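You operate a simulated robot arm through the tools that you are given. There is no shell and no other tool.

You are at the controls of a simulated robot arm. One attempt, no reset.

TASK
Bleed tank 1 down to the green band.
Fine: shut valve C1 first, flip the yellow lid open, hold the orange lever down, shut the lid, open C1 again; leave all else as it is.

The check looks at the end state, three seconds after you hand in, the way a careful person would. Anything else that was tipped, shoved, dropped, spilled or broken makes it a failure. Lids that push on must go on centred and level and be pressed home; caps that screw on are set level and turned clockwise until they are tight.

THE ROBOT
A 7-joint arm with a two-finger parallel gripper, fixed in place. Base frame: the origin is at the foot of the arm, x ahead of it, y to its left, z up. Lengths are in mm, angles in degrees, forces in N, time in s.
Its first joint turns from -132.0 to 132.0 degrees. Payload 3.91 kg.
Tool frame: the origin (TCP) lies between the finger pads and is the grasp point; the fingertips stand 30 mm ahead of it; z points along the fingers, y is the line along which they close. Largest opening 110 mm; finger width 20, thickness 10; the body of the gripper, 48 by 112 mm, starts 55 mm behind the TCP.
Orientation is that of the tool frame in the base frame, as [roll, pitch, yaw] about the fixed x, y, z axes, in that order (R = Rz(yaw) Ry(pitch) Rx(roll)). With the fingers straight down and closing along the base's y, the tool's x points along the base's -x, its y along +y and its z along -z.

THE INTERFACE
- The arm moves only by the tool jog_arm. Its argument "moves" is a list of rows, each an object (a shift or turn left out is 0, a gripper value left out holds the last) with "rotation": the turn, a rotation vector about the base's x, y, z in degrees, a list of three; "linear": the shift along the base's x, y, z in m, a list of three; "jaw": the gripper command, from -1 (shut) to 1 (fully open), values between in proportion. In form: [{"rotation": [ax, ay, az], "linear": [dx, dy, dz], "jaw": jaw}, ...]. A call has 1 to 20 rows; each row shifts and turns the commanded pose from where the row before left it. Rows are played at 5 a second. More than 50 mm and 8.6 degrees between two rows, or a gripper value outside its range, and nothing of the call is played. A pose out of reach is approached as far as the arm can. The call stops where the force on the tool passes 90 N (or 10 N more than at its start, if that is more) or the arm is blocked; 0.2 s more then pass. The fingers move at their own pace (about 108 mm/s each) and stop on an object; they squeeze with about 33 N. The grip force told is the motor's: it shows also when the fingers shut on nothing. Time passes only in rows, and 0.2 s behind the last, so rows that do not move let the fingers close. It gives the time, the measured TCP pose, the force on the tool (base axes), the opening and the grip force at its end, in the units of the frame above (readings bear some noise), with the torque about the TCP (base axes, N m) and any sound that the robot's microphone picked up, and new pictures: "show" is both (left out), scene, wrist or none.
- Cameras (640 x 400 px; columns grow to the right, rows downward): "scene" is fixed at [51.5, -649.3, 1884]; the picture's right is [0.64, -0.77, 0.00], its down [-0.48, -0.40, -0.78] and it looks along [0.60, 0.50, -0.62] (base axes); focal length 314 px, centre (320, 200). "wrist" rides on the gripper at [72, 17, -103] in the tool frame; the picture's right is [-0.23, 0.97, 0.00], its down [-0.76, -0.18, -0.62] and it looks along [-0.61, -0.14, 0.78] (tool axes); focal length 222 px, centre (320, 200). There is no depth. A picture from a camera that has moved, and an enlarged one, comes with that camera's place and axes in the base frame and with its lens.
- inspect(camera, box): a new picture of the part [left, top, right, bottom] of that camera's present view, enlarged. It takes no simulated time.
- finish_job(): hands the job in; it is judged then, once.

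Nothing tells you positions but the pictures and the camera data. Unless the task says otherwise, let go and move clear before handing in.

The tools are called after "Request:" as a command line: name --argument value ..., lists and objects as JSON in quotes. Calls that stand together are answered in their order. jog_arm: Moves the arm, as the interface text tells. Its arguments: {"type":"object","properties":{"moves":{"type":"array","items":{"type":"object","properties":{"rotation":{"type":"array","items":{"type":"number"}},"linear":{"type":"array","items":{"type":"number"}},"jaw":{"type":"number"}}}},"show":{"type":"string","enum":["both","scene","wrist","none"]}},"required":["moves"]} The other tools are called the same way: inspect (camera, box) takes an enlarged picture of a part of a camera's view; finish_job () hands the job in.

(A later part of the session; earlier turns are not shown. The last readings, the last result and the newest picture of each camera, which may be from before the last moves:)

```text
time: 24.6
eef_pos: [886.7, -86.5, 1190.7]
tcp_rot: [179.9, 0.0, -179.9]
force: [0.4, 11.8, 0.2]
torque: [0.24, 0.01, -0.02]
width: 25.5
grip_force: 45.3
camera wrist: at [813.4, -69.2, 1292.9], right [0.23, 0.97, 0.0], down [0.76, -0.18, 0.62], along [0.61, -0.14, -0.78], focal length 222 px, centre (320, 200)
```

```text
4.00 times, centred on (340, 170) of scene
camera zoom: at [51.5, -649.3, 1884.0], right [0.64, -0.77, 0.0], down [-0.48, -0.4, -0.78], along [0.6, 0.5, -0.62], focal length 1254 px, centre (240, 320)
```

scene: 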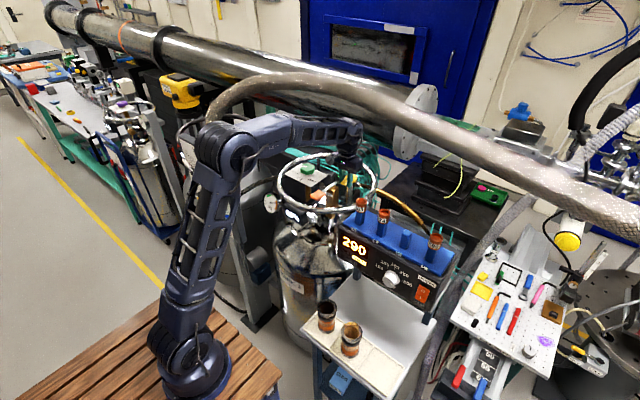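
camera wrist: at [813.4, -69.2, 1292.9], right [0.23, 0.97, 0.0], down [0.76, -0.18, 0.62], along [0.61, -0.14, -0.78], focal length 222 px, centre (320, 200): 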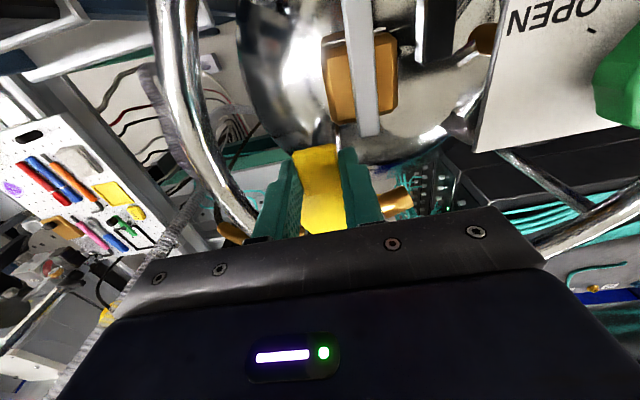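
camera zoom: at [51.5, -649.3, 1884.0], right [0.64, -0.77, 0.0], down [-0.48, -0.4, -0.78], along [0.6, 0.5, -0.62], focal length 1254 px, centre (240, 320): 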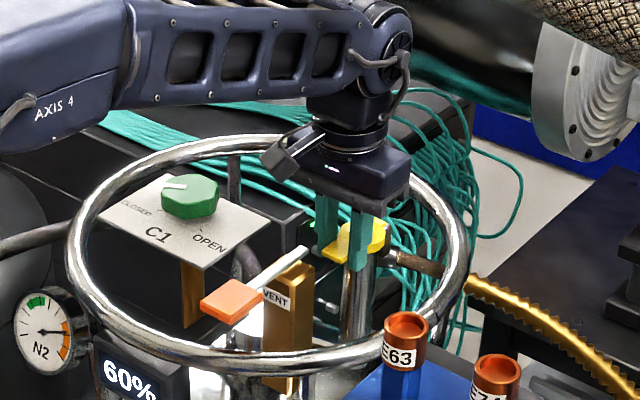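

The tab is gripped at 25.5 mm. I'll lift the first 30° of the arc.

Request:
jog_arm --moves '[{"linear": [0.0003, 0, 0.0056]}, {"linear": [0.0007, 0, 0.0055]}, {"linear": [0.0012, 0, 0.0055]}, {"linear": [0.0017, 0, 0.0053]}, {"linear": [0.0021, 0, 0.0052]}, {"linear": [0.0026, 0, 0.005]}]'

Request:
inspect --camera "scene" --box '[280, 120, 400, 220]'

```text
time: 26.0
eef_pos: [895.2, -86.2, 1221.4]
tcp_rot: [-180.0, 0.0, -180.0]
force: [-11.4, 13.7, -15.7]
torque: [0.34, 1.38, 0.0]
width: 25.4
grip_force: 44.6
camera wrist: at [822.2, -69.1, 1324.9], right [0.23, 0.97, 0.0], down [0.76, -0.18, 0.62], along [0.61, -0.14, -0.78], focal length 222 px, centre (320, 200)
```

scene: 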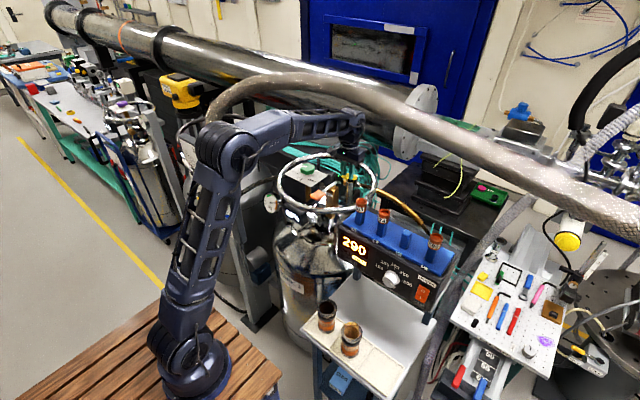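
wrist: 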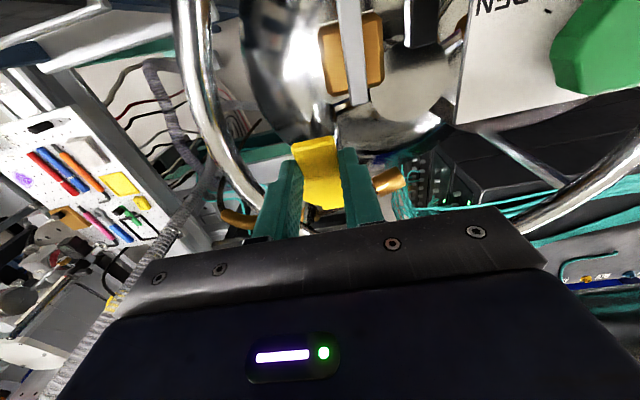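

```text
4.00 times, centred on (340, 170) of scene
camera zoom: at [51.5, -649.3, 1884.0], right [0.64, -0.77, 0.0], down [-0.48, -0.4, -0.78], along [0.6, 0.5, -0.62], focal length 1254 px, centre (240, 320)
```

zoom: 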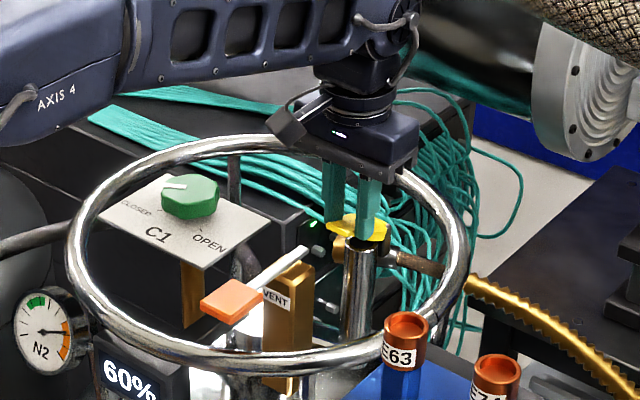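

The lid follows the arc with low forces. I'll continue to about 60°.

Request:
jog_arm --moves '[{"linear": [0.003, 0, 0.0047]}, {"linear": [0.0034, 0, 0.0044]}, {"linear": [0.0038, 0, 0.0041]}, {"linear": [0.0041, 0, 0.0038]}, {"linear": [0.0044, 0, 0.0034]}, {"linear": [0.0047, 0, 0.003]}]'

Request:
inspect --camera "scene" --box '[280, 100, 400, 200]'

```text
time: 27.4
eef_pos: [917.8, -86.2, 1245.6]
tcp_rot: [-179.9, 0.1, 180.0]
force: [-20.1, 14.5, -4.7]
torque: [0.33, 1.56, -0.12]
width: 25.5
grip_force: 45.1
camera wrist: at [844.8, -69.1, 1349.2], right [0.23, 0.97, 0.0], down [0.76, -0.18, 0.62], along [0.61, -0.14, -0.78], focal length 222 px, centre (320, 200)
```

scene: 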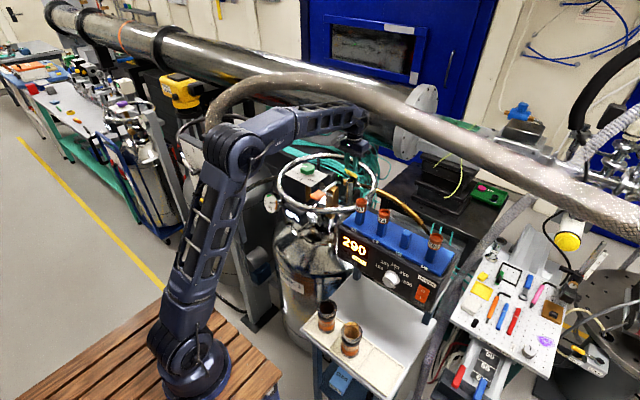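
wrist: 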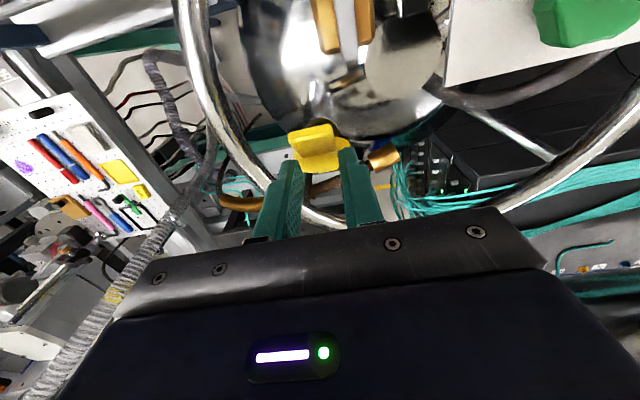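

```text
4.00 times, centred on (340, 150) of scene
camera zoom: at [51.5, -649.3, 1884.0], right [0.64, -0.77, 0.0], down [-0.48, -0.4, -0.78], along [0.6, 0.5, -0.62], focal length 1254 px, centre (240, 400)
```

zoom: 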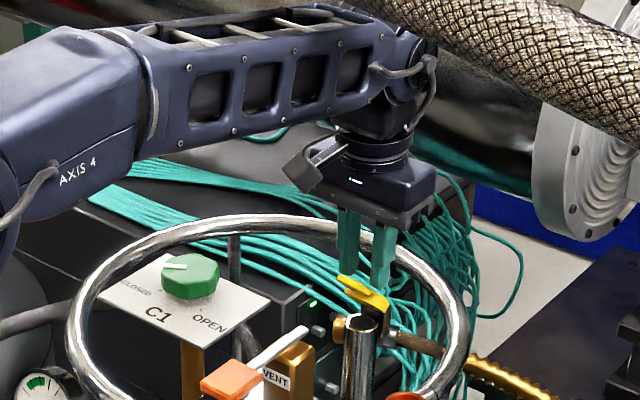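

The lid is at roughly 55°. I'll continue to about 85°, watching clearance to the hose.

Request:
jog_arm --moves '[{"linear": [0.005, 0, 0.0026]}, {"linear": [0.0052, 0, 0.0021]}, {"linear": [0.0053, 0, 0.0017]}, {"linear": [0.0055, 0, 0.0012]}, {"linear": [0.0055, 0, 0.0007]}]'

Request:
inspect --camera "scene" --box '[280, 80, 420, 200]'

Request:
inspect --camera "wrist" --box '[230, 80, 430, 240]'

```text
time: 28.6
eef_pos: [944.2, -85.7, 1253.7]
tcp_rot: [-180.0, 0.0, -180.0]
force: [-0.4, -0.5, 0.2]
torque: [0.0, 0.01, 0.01]
width: 0.2
grip_force: 37.8
camera wrist: at [871.7, -70.0, 1356.7], right [0.23, 0.97, 0.0], down [0.76, -0.18, 0.62], along [0.61, -0.14, -0.78], focal length 222 px, centre (320, 200)
```

scene: 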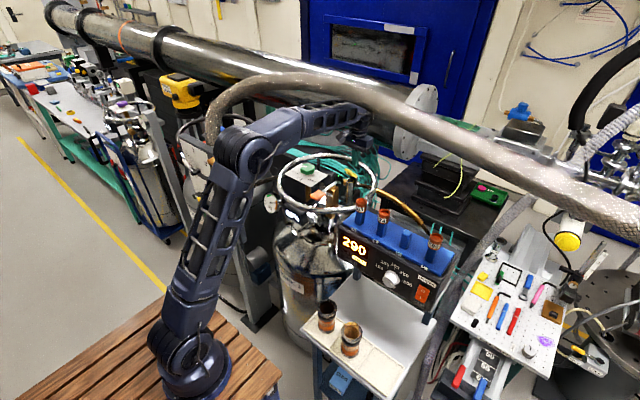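
wrist: 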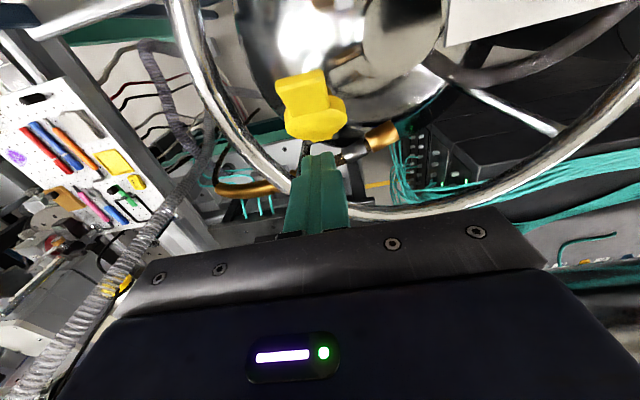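

```text
3.33 times, centred on (350, 140) of scene
camera zoom: at [51.5, -649.3, 1884.0], right [0.64, -0.77, 0.0], down [-0.48, -0.4, -0.78], along [0.6, 0.5, -0.62], focal length 1045 px, centre (220, 400)
```

zoom: 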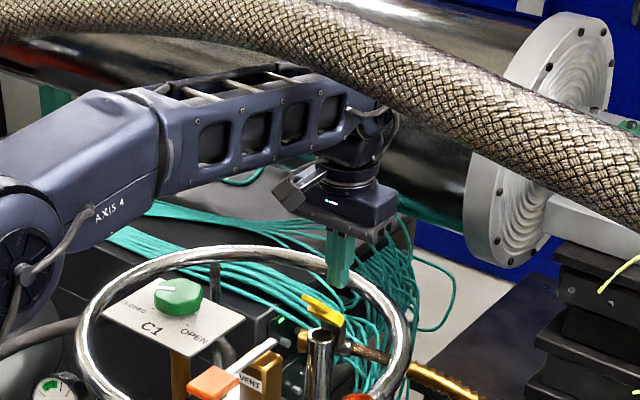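

```text
2.50 times, centred on (330, 160) of wrist
camera zoom: at [871.7, -70.0, 1356.7], right [0.23, 0.97, 0.0], down [0.76, -0.18, 0.62], along [0.61, -0.14, -0.78], focal length 555 px, centre (295, 300)
```

zoom: 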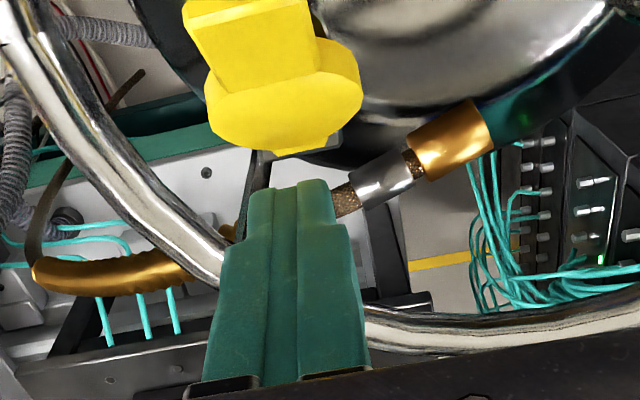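

The fingers slipped off the tab at about 60°, and the lid is standing partly open with the gripper closed above and behind it. I'll zoom in to find the lid's present angle.

Request:
inspect --camera "scene" --box '[330, 150, 375, 195]'

Request:
inspect --camera "wrist" --box '[250, 50, 400, 170]'

```text
8.89 times, centred on (352, 172) of scene
camera zoom: at [51.5, -649.3, 1884.0], right [0.64, -0.77, 0.0], down [-0.48, -0.4, -0.78], along [0.6, 0.5, -0.62], focal length 2786 px, centre (31, 444)
```

zoom: 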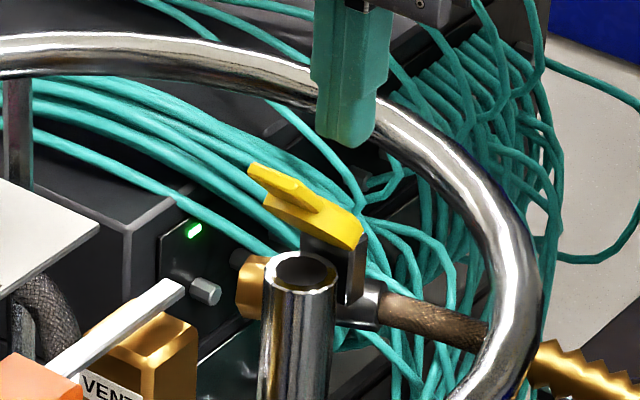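

```text
3.33 times, centred on (325, 110) of wrist
camera zoom: at [871.7, -70.0, 1356.7], right [0.23, 0.97, 0.0], down [0.76, -0.18, 0.62], along [0.61, -0.14, -0.78], focal length 740 px, centre (303, 500)
```

zoom: 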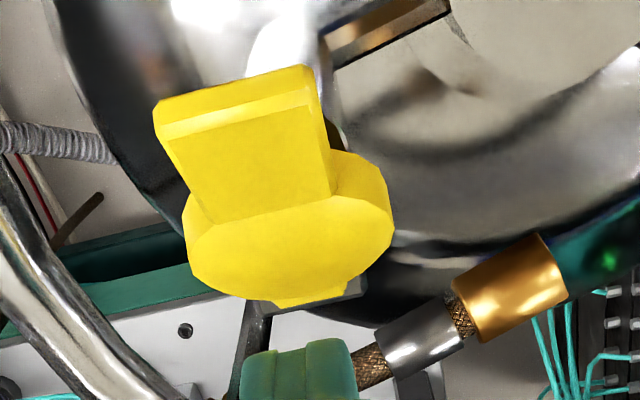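

The lid is resting at about 45°, tab tip near (896, 1222). I'll sidestep around it with closed fingers, come in front, and push it +x over the hinge.

Request:
jog_arm --moves '[{"linear": [0, -0.022, 0]}, {"linear": [0, -0.022, 0]}, {"linear": [-0.028, 0, -0.009]}, {"linear": [-0.028, 0, -0.009]}, {"linear": [-0.028, 0, -0.009]}, {"linear": [0, 0.022, 0]}, {"linear": [0, 0.022, 0]}]'

Request:
inspect --camera "scene" --box '[310, 130, 390, 190]'

Request:
inspect --camera "wrist" --box '[230, 80, 430, 240]'

```text
time: 30.2
eef_pos: [860.7, -87.1, 1226.6]
tcp_rot: [180.0, 0.0, 179.9]
force: [-0.1, 0.5, 0.2]
torque: [0.01, 0.01, 0.0]
width: 0.3
grip_force: 38.2
camera wrist: at [787.6, -70.4, 1329.3], right [0.23, 0.97, 0.0], down [0.76, -0.18, 0.62], along [0.61, -0.14, -0.78], focal length 222 px, centre (320, 200)
```

scene: 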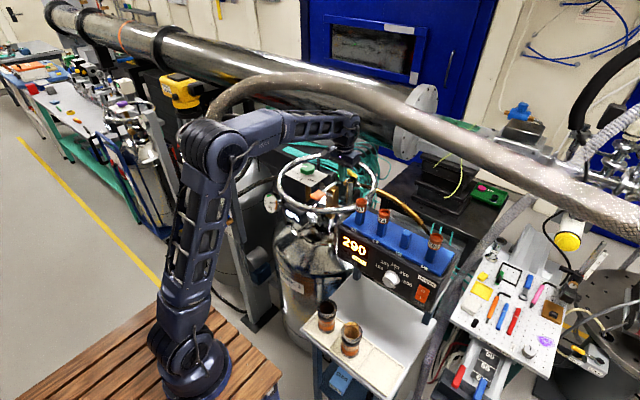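
wrist: 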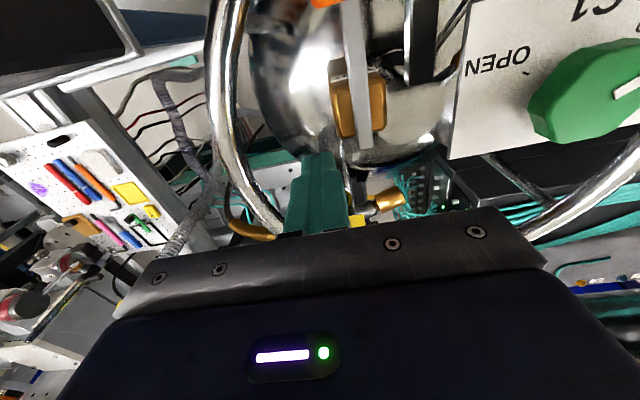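

```text
6.67 times, centred on (350, 160) of scene
camera zoom: at [51.5, -649.3, 1884.0], right [0.64, -0.77, 0.0], down [-0.48, -0.4, -0.78], along [0.6, 0.5, -0.62], focal length 2090 px, centre (120, 467)
```

zoom: 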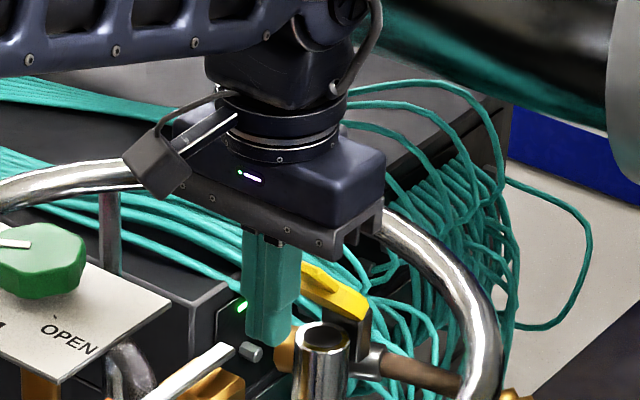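

```text
2.50 times, centred on (330, 160) of wrist
camera zoom: at [787.6, -70.4, 1329.3], right [0.23, 0.97, 0.0], down [0.76, -0.18, 0.62], along [0.61, -0.14, -0.78], focal length 555 px, centre (295, 300)
```

zoom: 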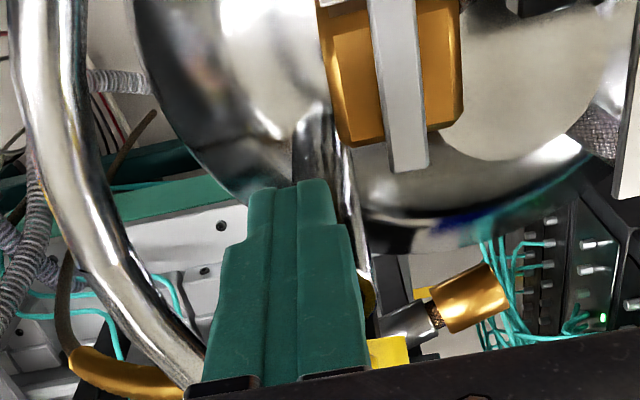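

The fingers are in front of the lid. I'll push +x in small steps.

Request:
jog_arm --moves '[{"linear": [0.012, 0, 0]}, {"linear": [0.012, 0, 0]}, {"linear": [0.01, 0, 0]}, {"linear": [0.01, 0, 0]}, {"linear": [0.01, 0, 0]}, {"linear": [0.01, 0, 0]}]'

Request:
inspect --camera "scene" --box '[310, 130, 390, 190]'

```text
time: 31.6
eef_pos: [922.3, -85.5, 1227.1]
tcp_rot: [-179.9, -0.1, 179.9]
force: [-0.3, 0.4, -0.4]
torque: [-0.02, 0.0, -0.03]
width: 0.0
grip_force: 37.5
camera wrist: at [851.5, -69.9, 1329.8], right [0.23, 0.97, 0.0], down [0.76, -0.18, 0.62], along [0.61, -0.14, -0.78], focal length 222 px, centre (320, 200)
```

scene: 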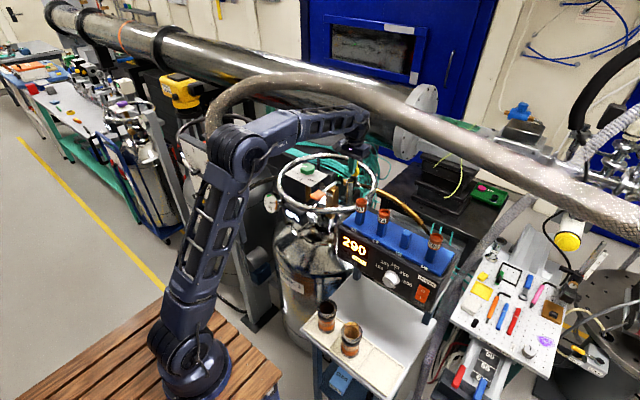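
wrist: 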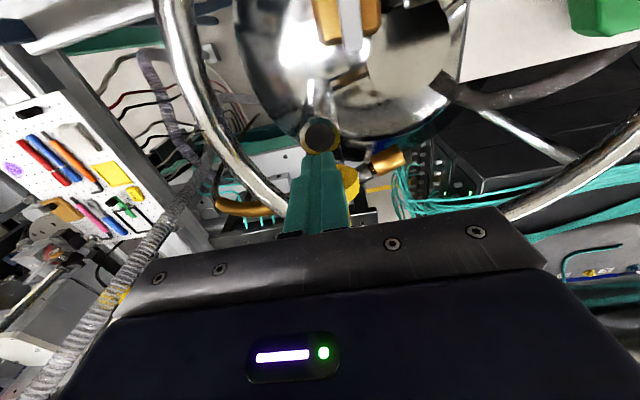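

```text
6.67 times, centred on (350, 160) of scene
camera zoom: at [51.5, -649.3, 1884.0], right [0.64, -0.77, 0.0], down [-0.48, -0.4, -0.78], along [0.6, 0.5, -0.62], focal length 2090 px, centre (120, 467)
```

zoom: 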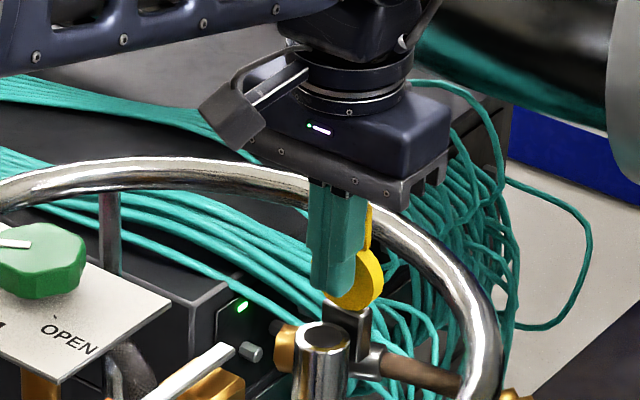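

The lid is nearly upright. I'll push about 20 mm more so it goes past vertical.

Request:
jog_arm --moves '[{"linear": [0.008, 0, 0]}, {"linear": [0.008, 0, 0]}, {"linear": [0.006, 0, 0]}]'

Request:
inspect --camera "scene" --box '[310, 130, 390, 190]'

```text
time: 32.3
eef_pos: [934.8, -85.8, 1226.8]
tcp_rot: [180.0, -1.0, 180.0]
force: [-43.4, 0.8, 15.1]
torque: [0.19, 1.16, -0.05]
width: 0.1
grip_force: 37.7
stopped in row 3: the force on the tool passed its limit at 104 N (the readings are from after the stop); the commanded pose is now the measured one
camera wrist: at [864.4, -69.9, 1331.2], right [0.23, 0.97, 0.0], down [0.77, -0.18, 0.61], along [0.59, -0.14, -0.79], focal length 222 px, centre (320, 200)
```

scene: 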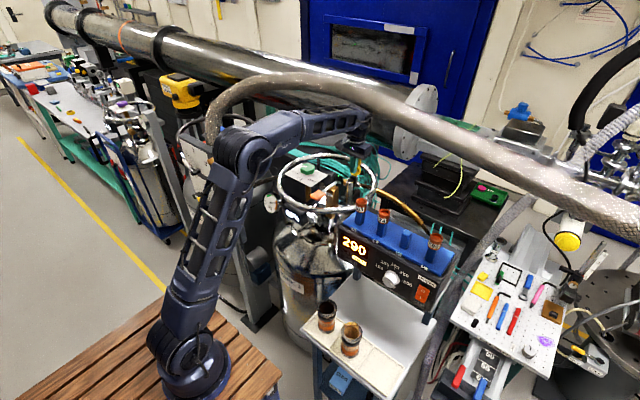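
wrist: 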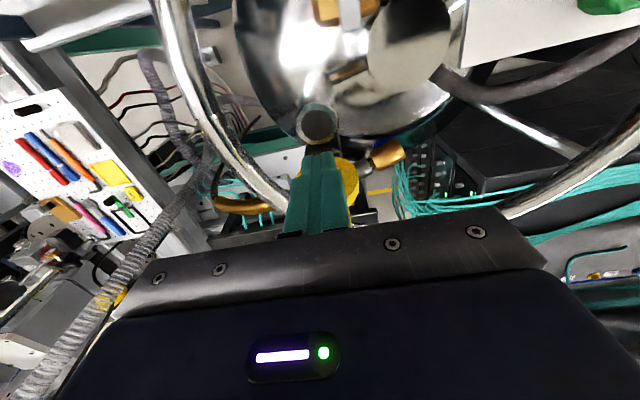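

```text
6.67 times, centred on (350, 160) of scene
camera zoom: at [51.5, -649.3, 1884.0], right [0.64, -0.77, 0.0], down [-0.48, -0.4, -0.78], along [0.6, 0.5, -0.62], focal length 2090 px, centre (120, 467)
```

zoom: 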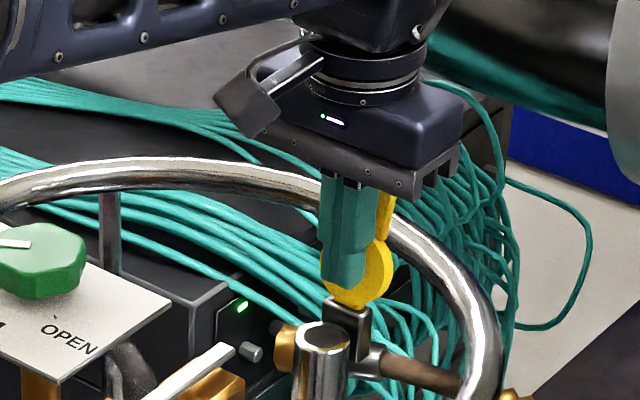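

The lid hit its open stop. I'll back off gently and verify it stays open.

Request:
jog_arm --moves '[{"linear": [-0.01, 0, 0]}, {"linear": [-0.02, 0, 0], "rotation": [0, -1, 0]}, {"linear": [-0.03, 0, 0]}, {"linear": [-0.03, 0, 0]}]'

Request:
inspect --camera "scene" --box '[310, 130, 390, 190]'

Request:
inspect --camera "wrist" --box '[230, 50, 430, 210]'

```text
time: 33.3
eef_pos: [847.3, -86.1, 1223.0]
tcp_rot: [-180.0, 0.0, -180.0]
force: [0.6, 0.1, -0.7]
torque: [-0.02, 0.02, 0.02]
width: 0.0
grip_force: 37.6
camera wrist: at [775.2, -69.6, 1326.0], right [0.23, 0.97, 0.0], down [0.76, -0.18, 0.62], along [0.61, -0.14, -0.78], focal length 222 px, centre (320, 200)
```

scene: 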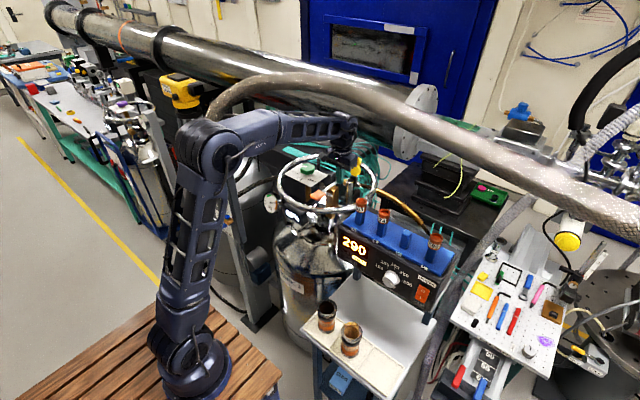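
wrist: 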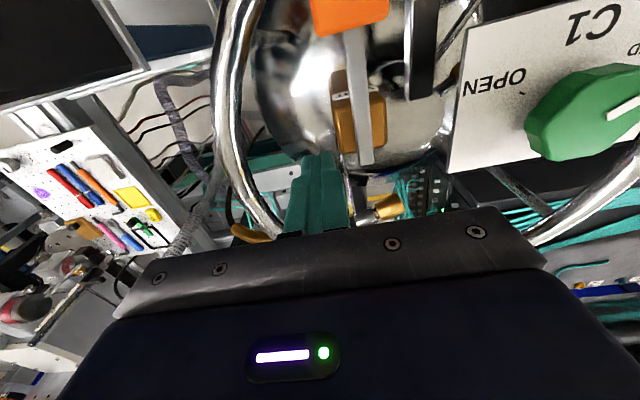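

```text
6.67 times, centred on (350, 160) of scene
camera zoom: at [51.5, -649.3, 1884.0], right [0.64, -0.77, 0.0], down [-0.48, -0.4, -0.78], along [0.6, 0.5, -0.62], focal length 2090 px, centre (120, 467)
```

zoom: 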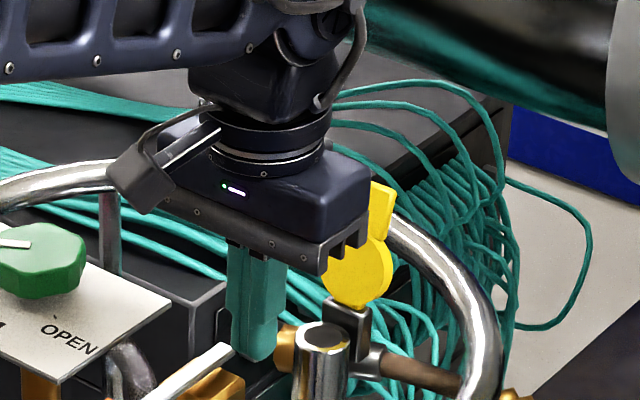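

```text
2.50 times, centred on (330, 130) of wrist
camera zoom: at [775.2, -69.6, 1326.0], right [0.23, 0.97, 0.0], down [0.76, -0.18, 0.62], along [0.61, -0.14, -0.78], focal length 555 px, centre (295, 375)
```

zoom: 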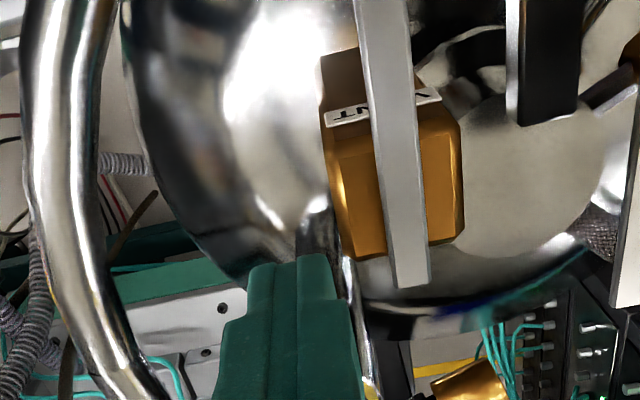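

The lid is open and staying put. Next is the orange pad. I'll move the closed fingers above it and check that the gauge is visible.

Request:
jog_arm --moves '[{"linear": [-0.03, 0.011, 0]}, {"linear": [-0.03, 0.011, 0]}, {"linear": [-0.033, 0.011, -0.003]}, {}]'

Request:
inspect --camera "scene" --box '[250, 130, 370, 220]'

Request:
inspect --camera "wrist" --box '[230, 50, 430, 210]'

```text
time: 34.3
eef_pos: [754.6, -52.6, 1221.1]
tcp_rot: [180.0, 0.0, 180.0]
force: [-0.1, -0.2, -0.9]
torque: [0.03, 0.01, -0.02]
width: 0.0
grip_force: 37.4
camera wrist: at [682.0, -36.5, 1325.5], right [0.23, 0.97, 0.0], down [0.76, -0.18, 0.62], along [0.61, -0.14, -0.78], focal length 222 px, centre (320, 200)
```

scene: 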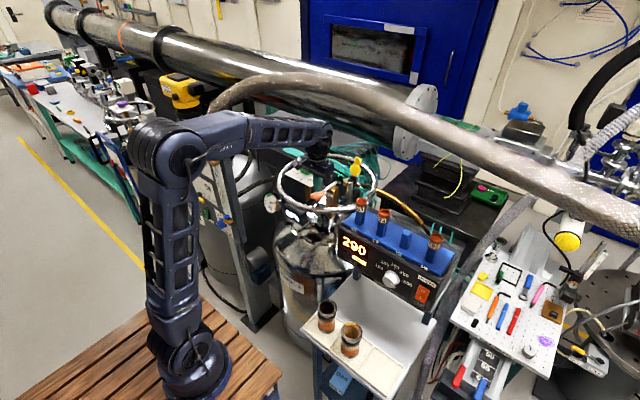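
wrist: 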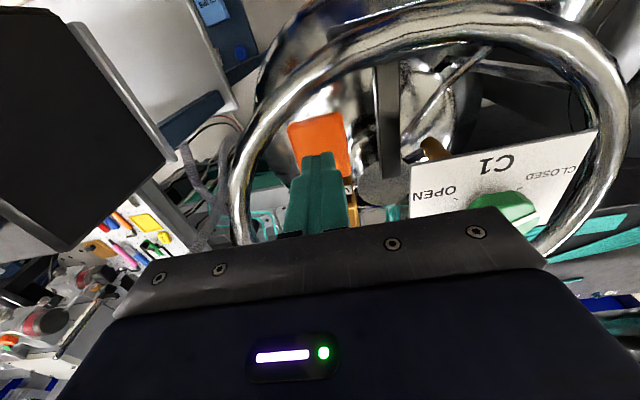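

```text
4.44 times, centred on (310, 175) of scene
camera zoom: at [51.5, -649.3, 1884.0], right [0.64, -0.77, 0.0], down [-0.48, -0.4, -0.78], along [0.6, 0.5, -0.62], focal length 1393 px, centre (364, 311)
```

zoom: 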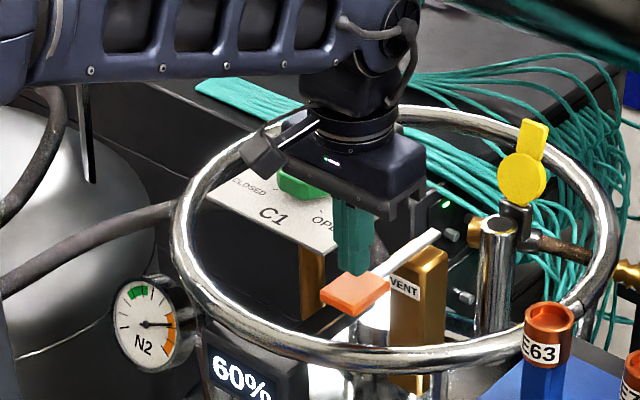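

```text
2.50 times, centred on (330, 130) of wrist
camera zoom: at [682.0, -36.5, 1325.5], right [0.23, 0.97, 0.0], down [0.76, -0.18, 0.62], along [0.61, -0.14, -0.78], focal length 555 px, centre (295, 375)
```

zoom: 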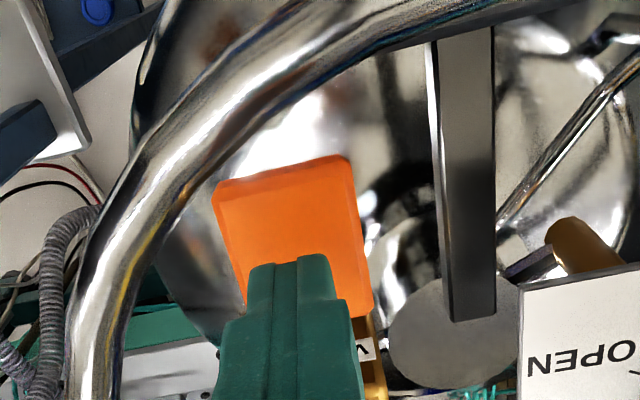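

The gauge is clearly visible from the scene camera, and the pad spans x 729–781, y −70 to −34, so I'm centred. I'll lower to contact.

Request:
jog_arm --moves '[{"linear": [-0.003, 0, -0.006]}, {"linear": [0, 0, -0.004]}, {"linear": [0, 0, -0.003]}]' --show "none"

Request:
inspect --camera "scene" --box '[250, 160, 350, 225]'

```text
time: 35.1
eef_pos: [751.7, -52.8, 1209.0]
tcp_rot: [-179.9, 0.0, -179.9]
force: [0.0, -0.7, 0.8]
torque: [-0.01, 0.0, 0.0]
width: 0.2
grip_force: 37.6
```

```text
6.15 times, centred on (300, 192) of scene
camera zoom: at [51.5, -649.3, 1884.0], right [0.64, -0.77, 0.0], down [-0.48, -0.4, -0.78], along [0.6, 0.5, -0.62], focal length 1929 px, centre (443, 246)
```

zoom: 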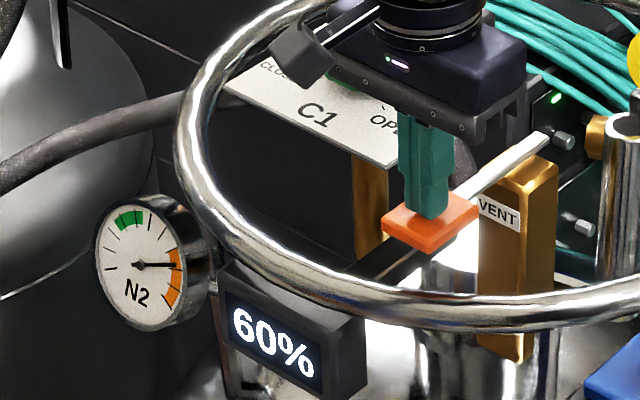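

The tip is just above the pad and the needle is at about 3 o'clock. I'll press down a few mm at a time.

Request:
jog_arm --moves '[{"linear": [0, 0, -0.003]}, {"linear": [0, 0, -0.003]}]' --show "none"

Request:
inspect --camera "scene" --box '[250, 160, 350, 225]'

```text
time: 35.7
eef_pos: [753.0, -52.5, 1202.3]
tcp_rot: [-179.9, 0.0, -180.0]
force: [-0.1, -0.3, 1.8]
torque: [-0.01, 0.0, -0.02]
width: 0.0
grip_force: 37.7
```

```text
6.15 times, centred on (300, 192) of scene
camera zoom: at [51.5, -649.3, 1884.0], right [0.64, -0.77, 0.0], down [-0.48, -0.4, -0.78], along [0.6, 0.5, -0.62], focal length 1929 px, centre (443, 246)
```

zoom: 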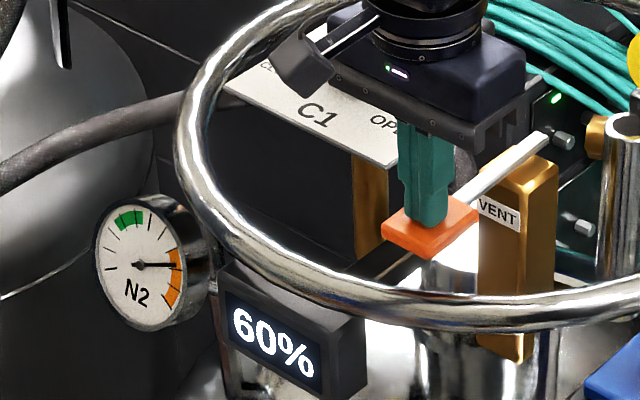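

Contact is just made. I'll continue pressing.

Request:
jog_arm --moves '[{"linear": [0, 0, -0.003]}, {"linear": [0, 0, -0.003]}]' --show "none"

Request:
inspect --camera "scene" --box '[250, 160, 350, 225]'

```text
time: 36.3
eef_pos: [752.4, -54.2, 1196.8]
tcp_rot: [-180.0, 0.0, 179.9]
force: [-0.7, -0.8, 3.2]
torque: [-0.01, -0.02, 0.01]
width: 0.0
grip_force: 37.6
```

```text
6.15 times, centred on (300, 192) of scene
camera zoom: at [51.5, -649.3, 1884.0], right [0.64, -0.77, 0.0], down [-0.48, -0.4, -0.78], along [0.6, 0.5, -0.62], focal length 1929 px, centre (443, 246)
```

zoom: 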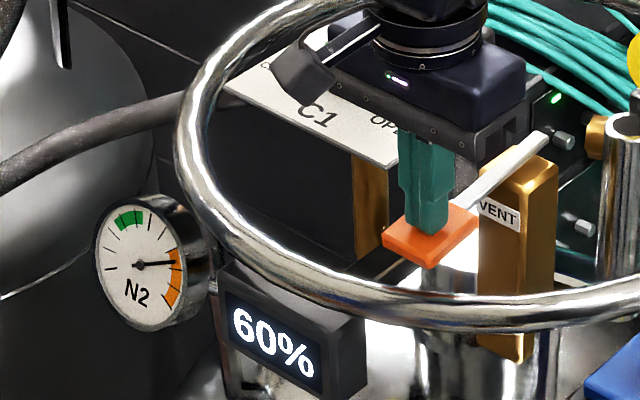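

The lever is depressing and the needle may be moving already. I'll press 3 mm more and hold briefly to gauge the rate.

Request:
jog_arm --moves '[{"linear": [0, 0, -0.003]}, {}, {}]' --show "none"

Request:
inspect --camera "scene" --box '[250, 180, 300, 225]'

```text
time: 37.1
eef_pos: [753.1, -52.9, 1193.3]
tcp_rot: [180.0, 0.2, -180.0]
force: [1.3, -0.3, 4.4]
torque: [-0.04, -0.05, 0.03]
width: 0.0
grip_force: 38.0
```

```text
8.89 times, centred on (275, 202) of scene
camera zoom: at [51.5, -649.3, 1884.0], right [0.64, -0.77, 0.0], down [-0.48, -0.4, -0.78], along [0.6, 0.5, -0.62], focal length 2786 px, centre (720, 178)
```

zoom: 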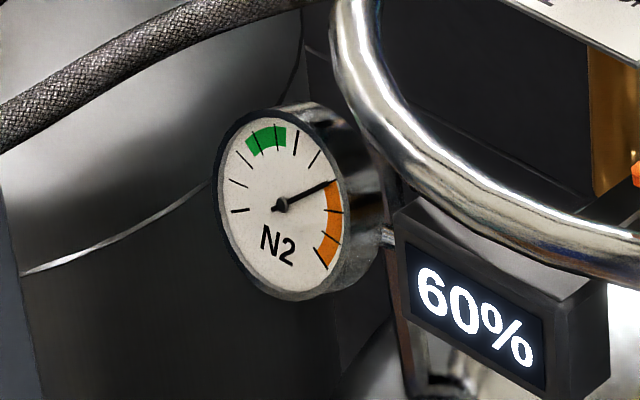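

The needle is falling at roughly one division per 0.8 s. I'll hold in short steps and read the gauge each time.

Request:
jog_arm --moves '[{}, {}]' --show "none"

Request:
inspect --camera "scene" --box '[250, 180, 300, 225]'

```text
time: 37.7
eef_pos: [752.8, -52.8, 1194.4]
tcp_rot: [-180.0, 0.1, -180.0]
force: [0.9, -0.4, 3.1]
torque: [0.01, -0.05, -0.02]
width: 0.0
grip_force: 38.1
```

```text
8.89 times, centred on (275, 202) of scene
camera zoom: at [51.5, -649.3, 1884.0], right [0.64, -0.77, 0.0], down [-0.48, -0.4, -0.78], along [0.6, 0.5, -0.62], focal length 2786 px, centre (720, 178)
```

zoom: 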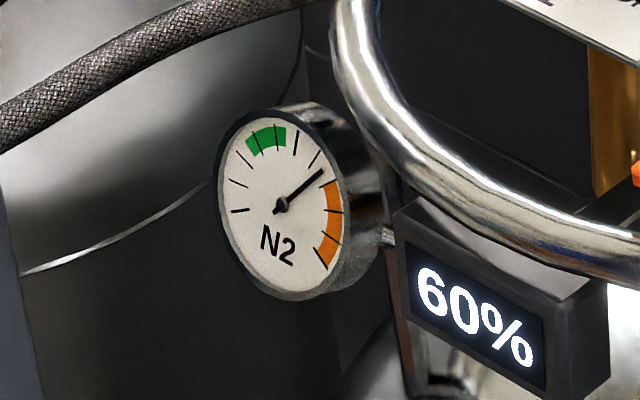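

Steady rate. I'll hold about another 1.0 s.

Request:
jog_arm --moves '[{}, {}, {}, {}]' --show "none"

Request:
inspect --camera "scene" --box '[250, 180, 300, 225]'

```text
time: 38.7
eef_pos: [752.8, -53.2, 1193.2]
tcp_rot: [180.0, 0.1, -179.9]
force: [-0.6, 0.1, 3.7]
torque: [0.0, -0.08, -0.01]
width: 0.0
grip_force: 38.3
```

```text
8.89 times, centred on (275, 202) of scene
camera zoom: at [51.5, -649.3, 1884.0], right [0.64, -0.77, 0.0], down [-0.48, -0.4, -0.78], along [0.6, 0.5, -0.62], focal length 2786 px, centre (720, 178)
```

zoom: 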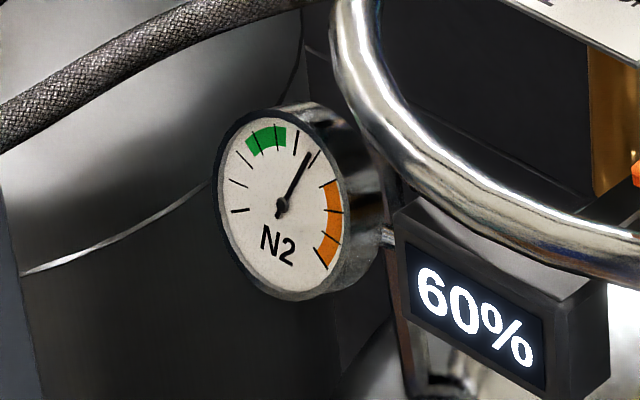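

It's slowing, with the needle now past the last-but-one tick before green. I'll hold about 1.2 s more.

Request:
jog_arm --moves '[{}, {}, {}, {}, {}]' --show "none"

Request:
inspect --camera "scene" --box '[250, 180, 300, 225]'

```text
time: 39.9
eef_pos: [752.5, -53.6, 1194.7]
tcp_rot: [180.0, 0.2, 180.0]
force: [-0.2, -0.2, 4.2]
torque: [-0.01, -0.05, 0.04]
width: 0.0
grip_force: 37.2
```

```text
8.89 times, centred on (275, 202) of scene
camera zoom: at [51.5, -649.3, 1884.0], right [0.64, -0.77, 0.0], down [-0.48, -0.4, -0.78], along [0.6, 0.5, -0.62], focal length 2786 px, centre (720, 178)
```

zoom: 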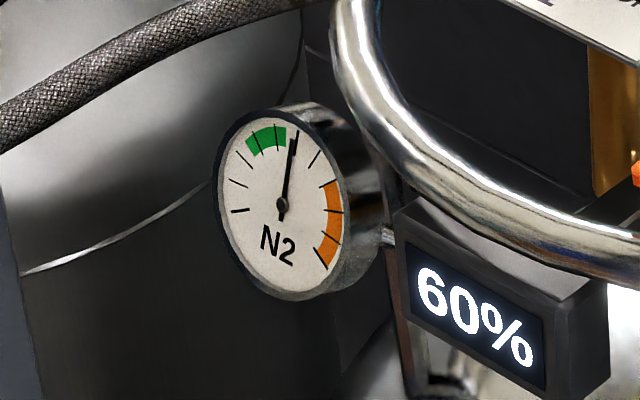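

The needle is right at the edge of green. I'll hold another 1.2 s to get toward the middle.

Request:
jog_arm --moves '[{}, {}, {}, {}, {}]' --show "none"

Request:
inspect --camera "scene" --box '[250, 180, 300, 225]'

```text
time: 41.1
eef_pos: [752.8, -53.6, 1193.4]
tcp_rot: [-179.9, 0.1, 180.0]
force: [0.8, 0.7, 3.5]
torque: [0.0, -0.05, -0.01]
width: 0.0
grip_force: 37.7
```

```text
8.89 times, centred on (275, 202) of scene
camera zoom: at [51.5, -649.3, 1884.0], right [0.64, -0.77, 0.0], down [-0.48, -0.4, -0.78], along [0.6, 0.5, -0.62], focal length 2786 px, centre (720, 178)
```

zoom: 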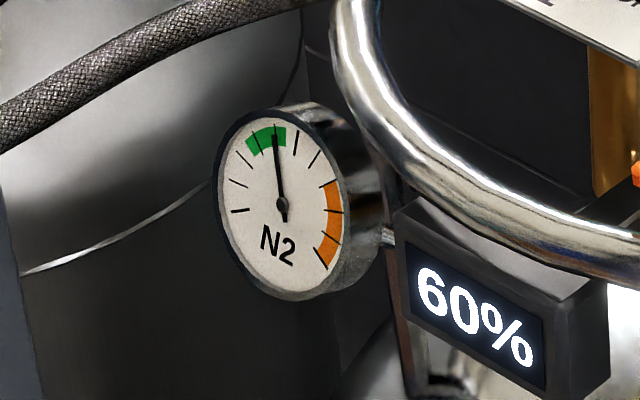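

The needle is well into green at the right tick. I'll hold one more tick and then release by lifting.

Request:
jog_arm --moves '[{}, {"linear": [0, 0, 0.02]}, {"linear": [0, 0, 0.01]}]' --show "none"

Request:
inspect --camera "scene" --box '[250, 180, 300, 225]'

Request:
inspect --camera "scene" --box '[250, 130, 370, 220]'

```text
time: 41.9
eef_pos: [752.8, -53.1, 1223.9]
tcp_rot: [-179.9, 0.0, 179.9]
force: [0.2, -0.3, 1.5]
torque: [0.06, 0.01, 0.0]
width: 0.0
grip_force: 37.9
```

```text
8.89 times, centred on (275, 202) of scene
camera zoom: at [51.5, -649.3, 1884.0], right [0.64, -0.77, 0.0], down [-0.48, -0.4, -0.78], along [0.6, 0.5, -0.62], focal length 2786 px, centre (720, 178)
```

zoom: 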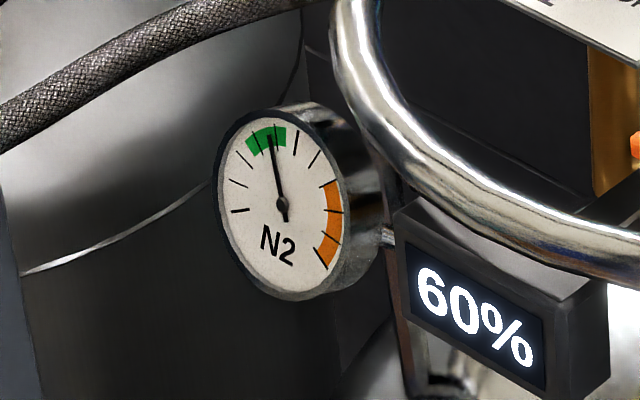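

```text
4.44 times, centred on (310, 175) of scene
camera zoom: at [51.5, -649.3, 1884.0], right [0.64, -0.77, 0.0], down [-0.48, -0.4, -0.78], along [0.6, 0.5, -0.62], focal length 1393 px, centre (364, 311)
```

zoom: 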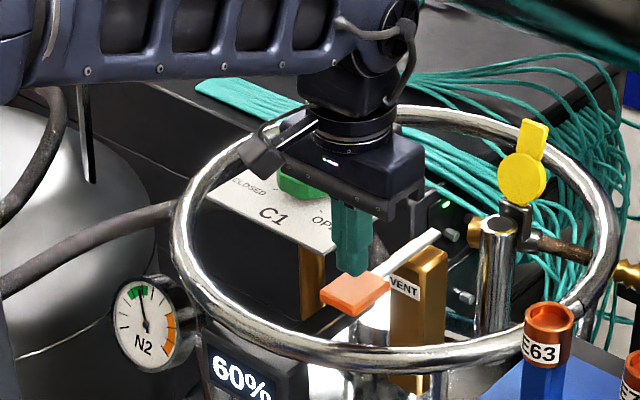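

The needle is in the middle of the green band and the lever has sprung back. Now the lid. It leans about 19° past vertical, with its top near (968, −86, 1250). I'll go around its −y side with closed fingers to get behind it.

Request:
jog_arm --moves '[{"linear": [0.04, -0.027, 0.003]}, {"linear": [0.04, -0.027, 0.003]}, {"linear": [0.04, -0.028, 0.003]}, {"linear": [0.04, 0, 0.002]}, {"linear": [0.04, 0, 0.002]}, {"linear": [0.04, 0, 0.002]}, {}]'

Request:
inspect --camera "scene" --box '[310, 90, 430, 180]'

Request:
inspect --camera "wrist" --box '[230, 50, 430, 210]'

```text
time: 43.5
eef_pos: [992.2, -133.5, 1238.4]
tcp_rot: [-180.0, 0.0, 179.9]
force: [-0.4, 0.1, -0.1]
torque: [-0.01, 0.02, 0.05]
width: 0.2
grip_force: 38.2
camera wrist: at [919.9, -118.5, 1340.6], right [0.23, 0.97, 0.0], down [0.76, -0.18, 0.62], along [0.61, -0.14, -0.78], focal length 222 px, centre (320, 200)
```

scene: 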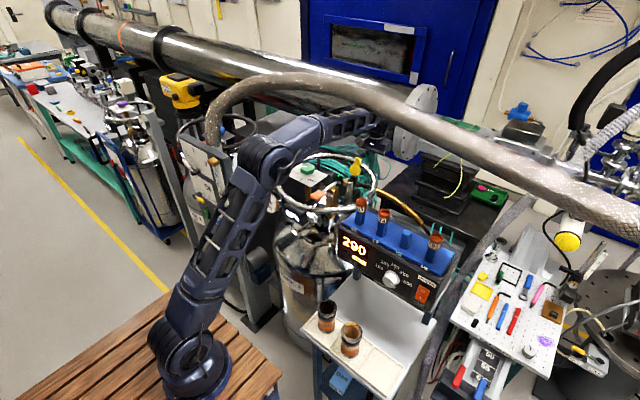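
wrist: 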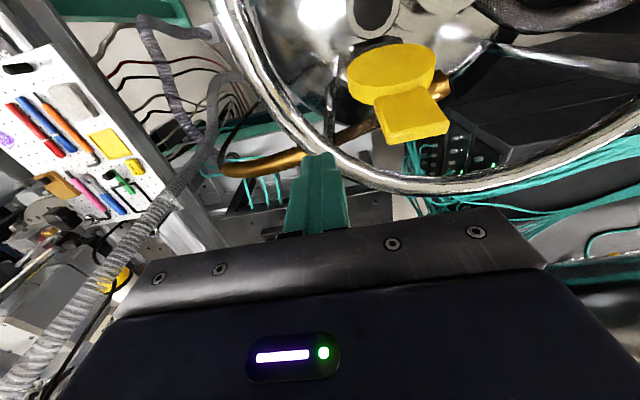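

```text
4.44 times, centred on (370, 135) of scene
camera zoom: at [51.5, -649.3, 1884.0], right [0.64, -0.77, 0.0], down [-0.48, -0.4, -0.78], along [0.6, 0.5, -0.62], focal length 1393 px, centre (98, 489)
```

zoom: 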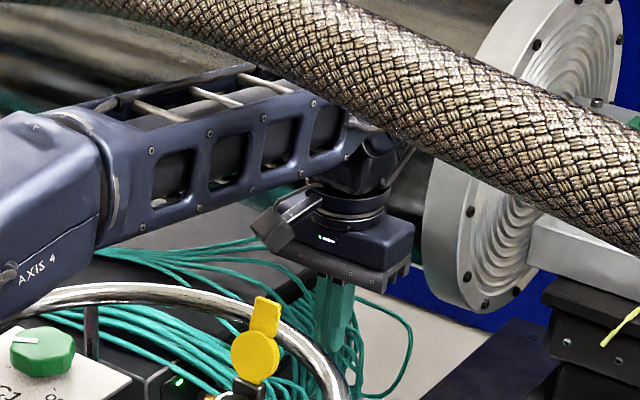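

```text
2.50 times, centred on (330, 130) of wrist
camera zoom: at [919.9, -118.5, 1340.6], right [0.23, 0.97, 0.0], down [0.76, -0.18, 0.62], along [0.61, -0.14, -0.78], focal length 555 px, centre (295, 375)
```

zoom: 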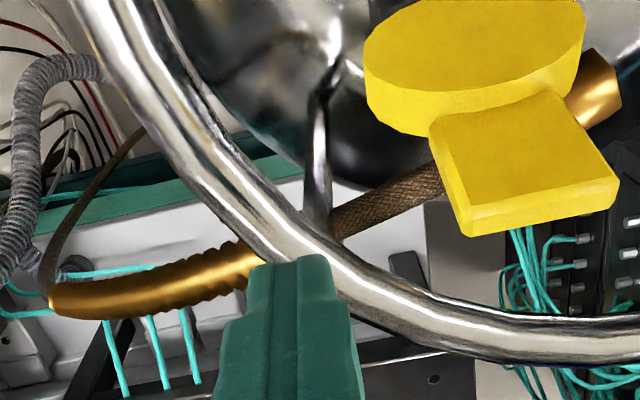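

The fingers are now behind the lid with clearance. I'll shift into line with it and push −x.

Request:
jog_arm --moves '[{"linear": [0.004, 0.024, 0]}, {"linear": [0, 0.024, 0]}, {"linear": [-0.01, 0, 0]}, {"linear": [-0.01, 0, 0]}, {"linear": [-0.01, 0, 0]}, {"linear": [-0.01, 0, 0]}, {"linear": [-0.01, 0, 0]}]'

Request:
inspect --camera "scene" --box '[310, 120, 400, 190]'

```text
time: 45.1
eef_pos: [946.4, -87.0, 1237.2]
tcp_rot: [-179.9, 0.0, -180.0]
force: [-0.6, 0.8, -0.2]
torque: [0.0, 0.01, 0.0]
width: 0.0
grip_force: 37.2
camera wrist: at [873.8, -71.1, 1341.3], right [0.23, 0.97, 0.0], down [0.76, -0.18, 0.62], along [0.61, -0.14, -0.78], focal length 222 px, centre (320, 200)
```

scene: 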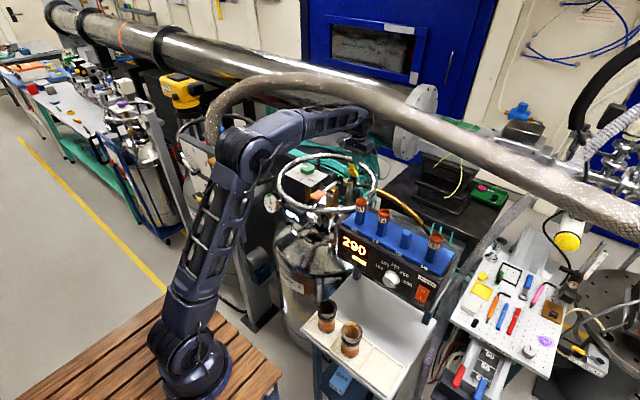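
wrist: 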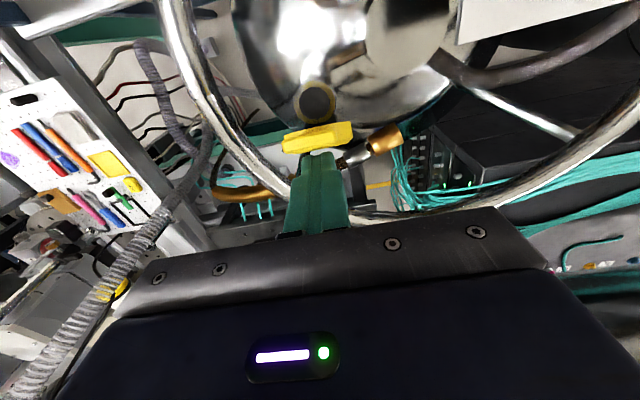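

```text
5.71 times, centred on (355, 155) of scene
camera zoom: at [51.5, -649.3, 1884.0], right [0.64, -0.77, 0.0], down [-0.48, -0.4, -0.78], along [0.6, 0.5, -0.62], focal length 1791 px, centre (120, 457)
```

zoom: 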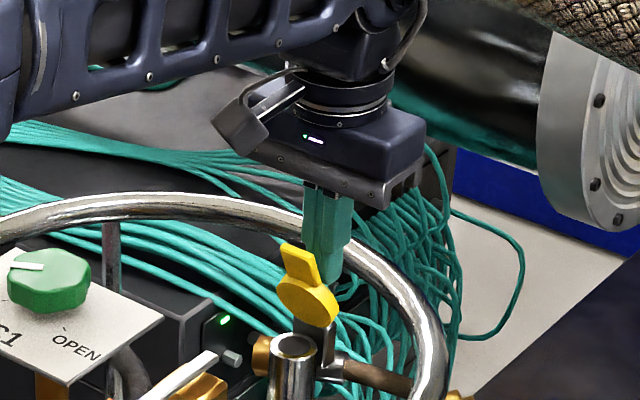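

The lid is coming over. I'll continue pushing −x.

Request:
jog_arm --moves '[{"linear": [-0.01, 0, 0]}, {"linear": [-0.01, 0, 0]}, {"linear": [-0.01, 0, 0]}, {"linear": [-0.01, 0, -0.002]}, {"linear": [-0.01, 0, -0.004]}, {"linear": [-0.01, 0, -0.004]}]'

Request:
inspect --camera "scene" --box '[310, 120, 400, 190]'

```text
time: 46.5
eef_pos: [887.4, -87.1, 1229.0]
tcp_rot: [180.0, 0.1, 180.0]
force: [0.7, 0.5, 0.6]
torque: [0.01, 0.0, 0.02]
width: 0.0
grip_force: 37.5
camera wrist: at [813.9, -71.0, 1331.1], right [0.23, 0.97, 0.0], down [0.76, -0.18, 0.62], along [0.61, -0.14, -0.78], focal length 222 px, centre (320, 200)
```

scene: 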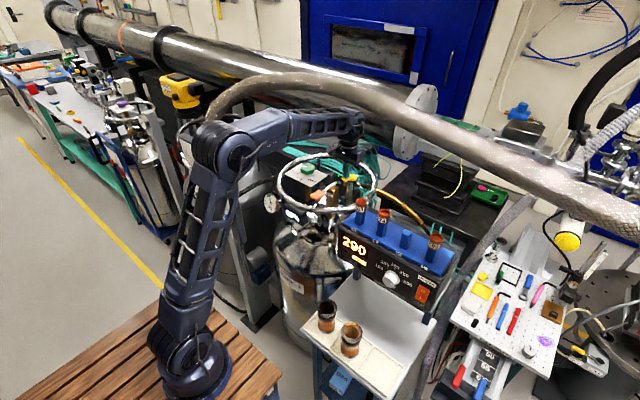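
wrist: 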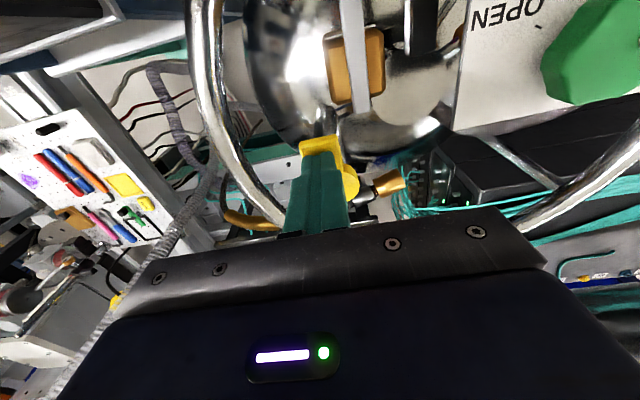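

```text
5.71 times, centred on (355, 155) of scene
camera zoom: at [51.5, -649.3, 1884.0], right [0.64, -0.77, 0.0], down [-0.48, -0.4, -0.78], along [0.6, 0.5, -0.62], focal length 1791 px, centre (120, 457)
```

zoom: 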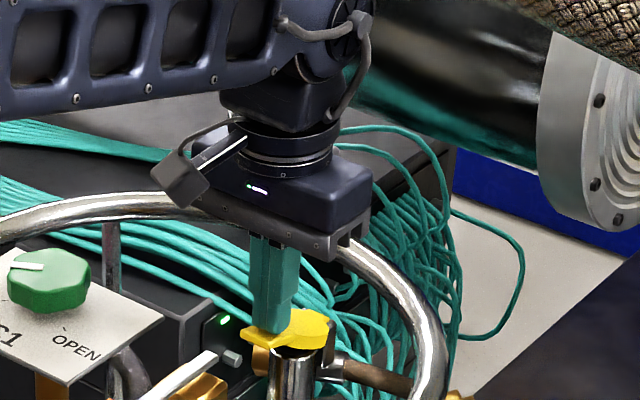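

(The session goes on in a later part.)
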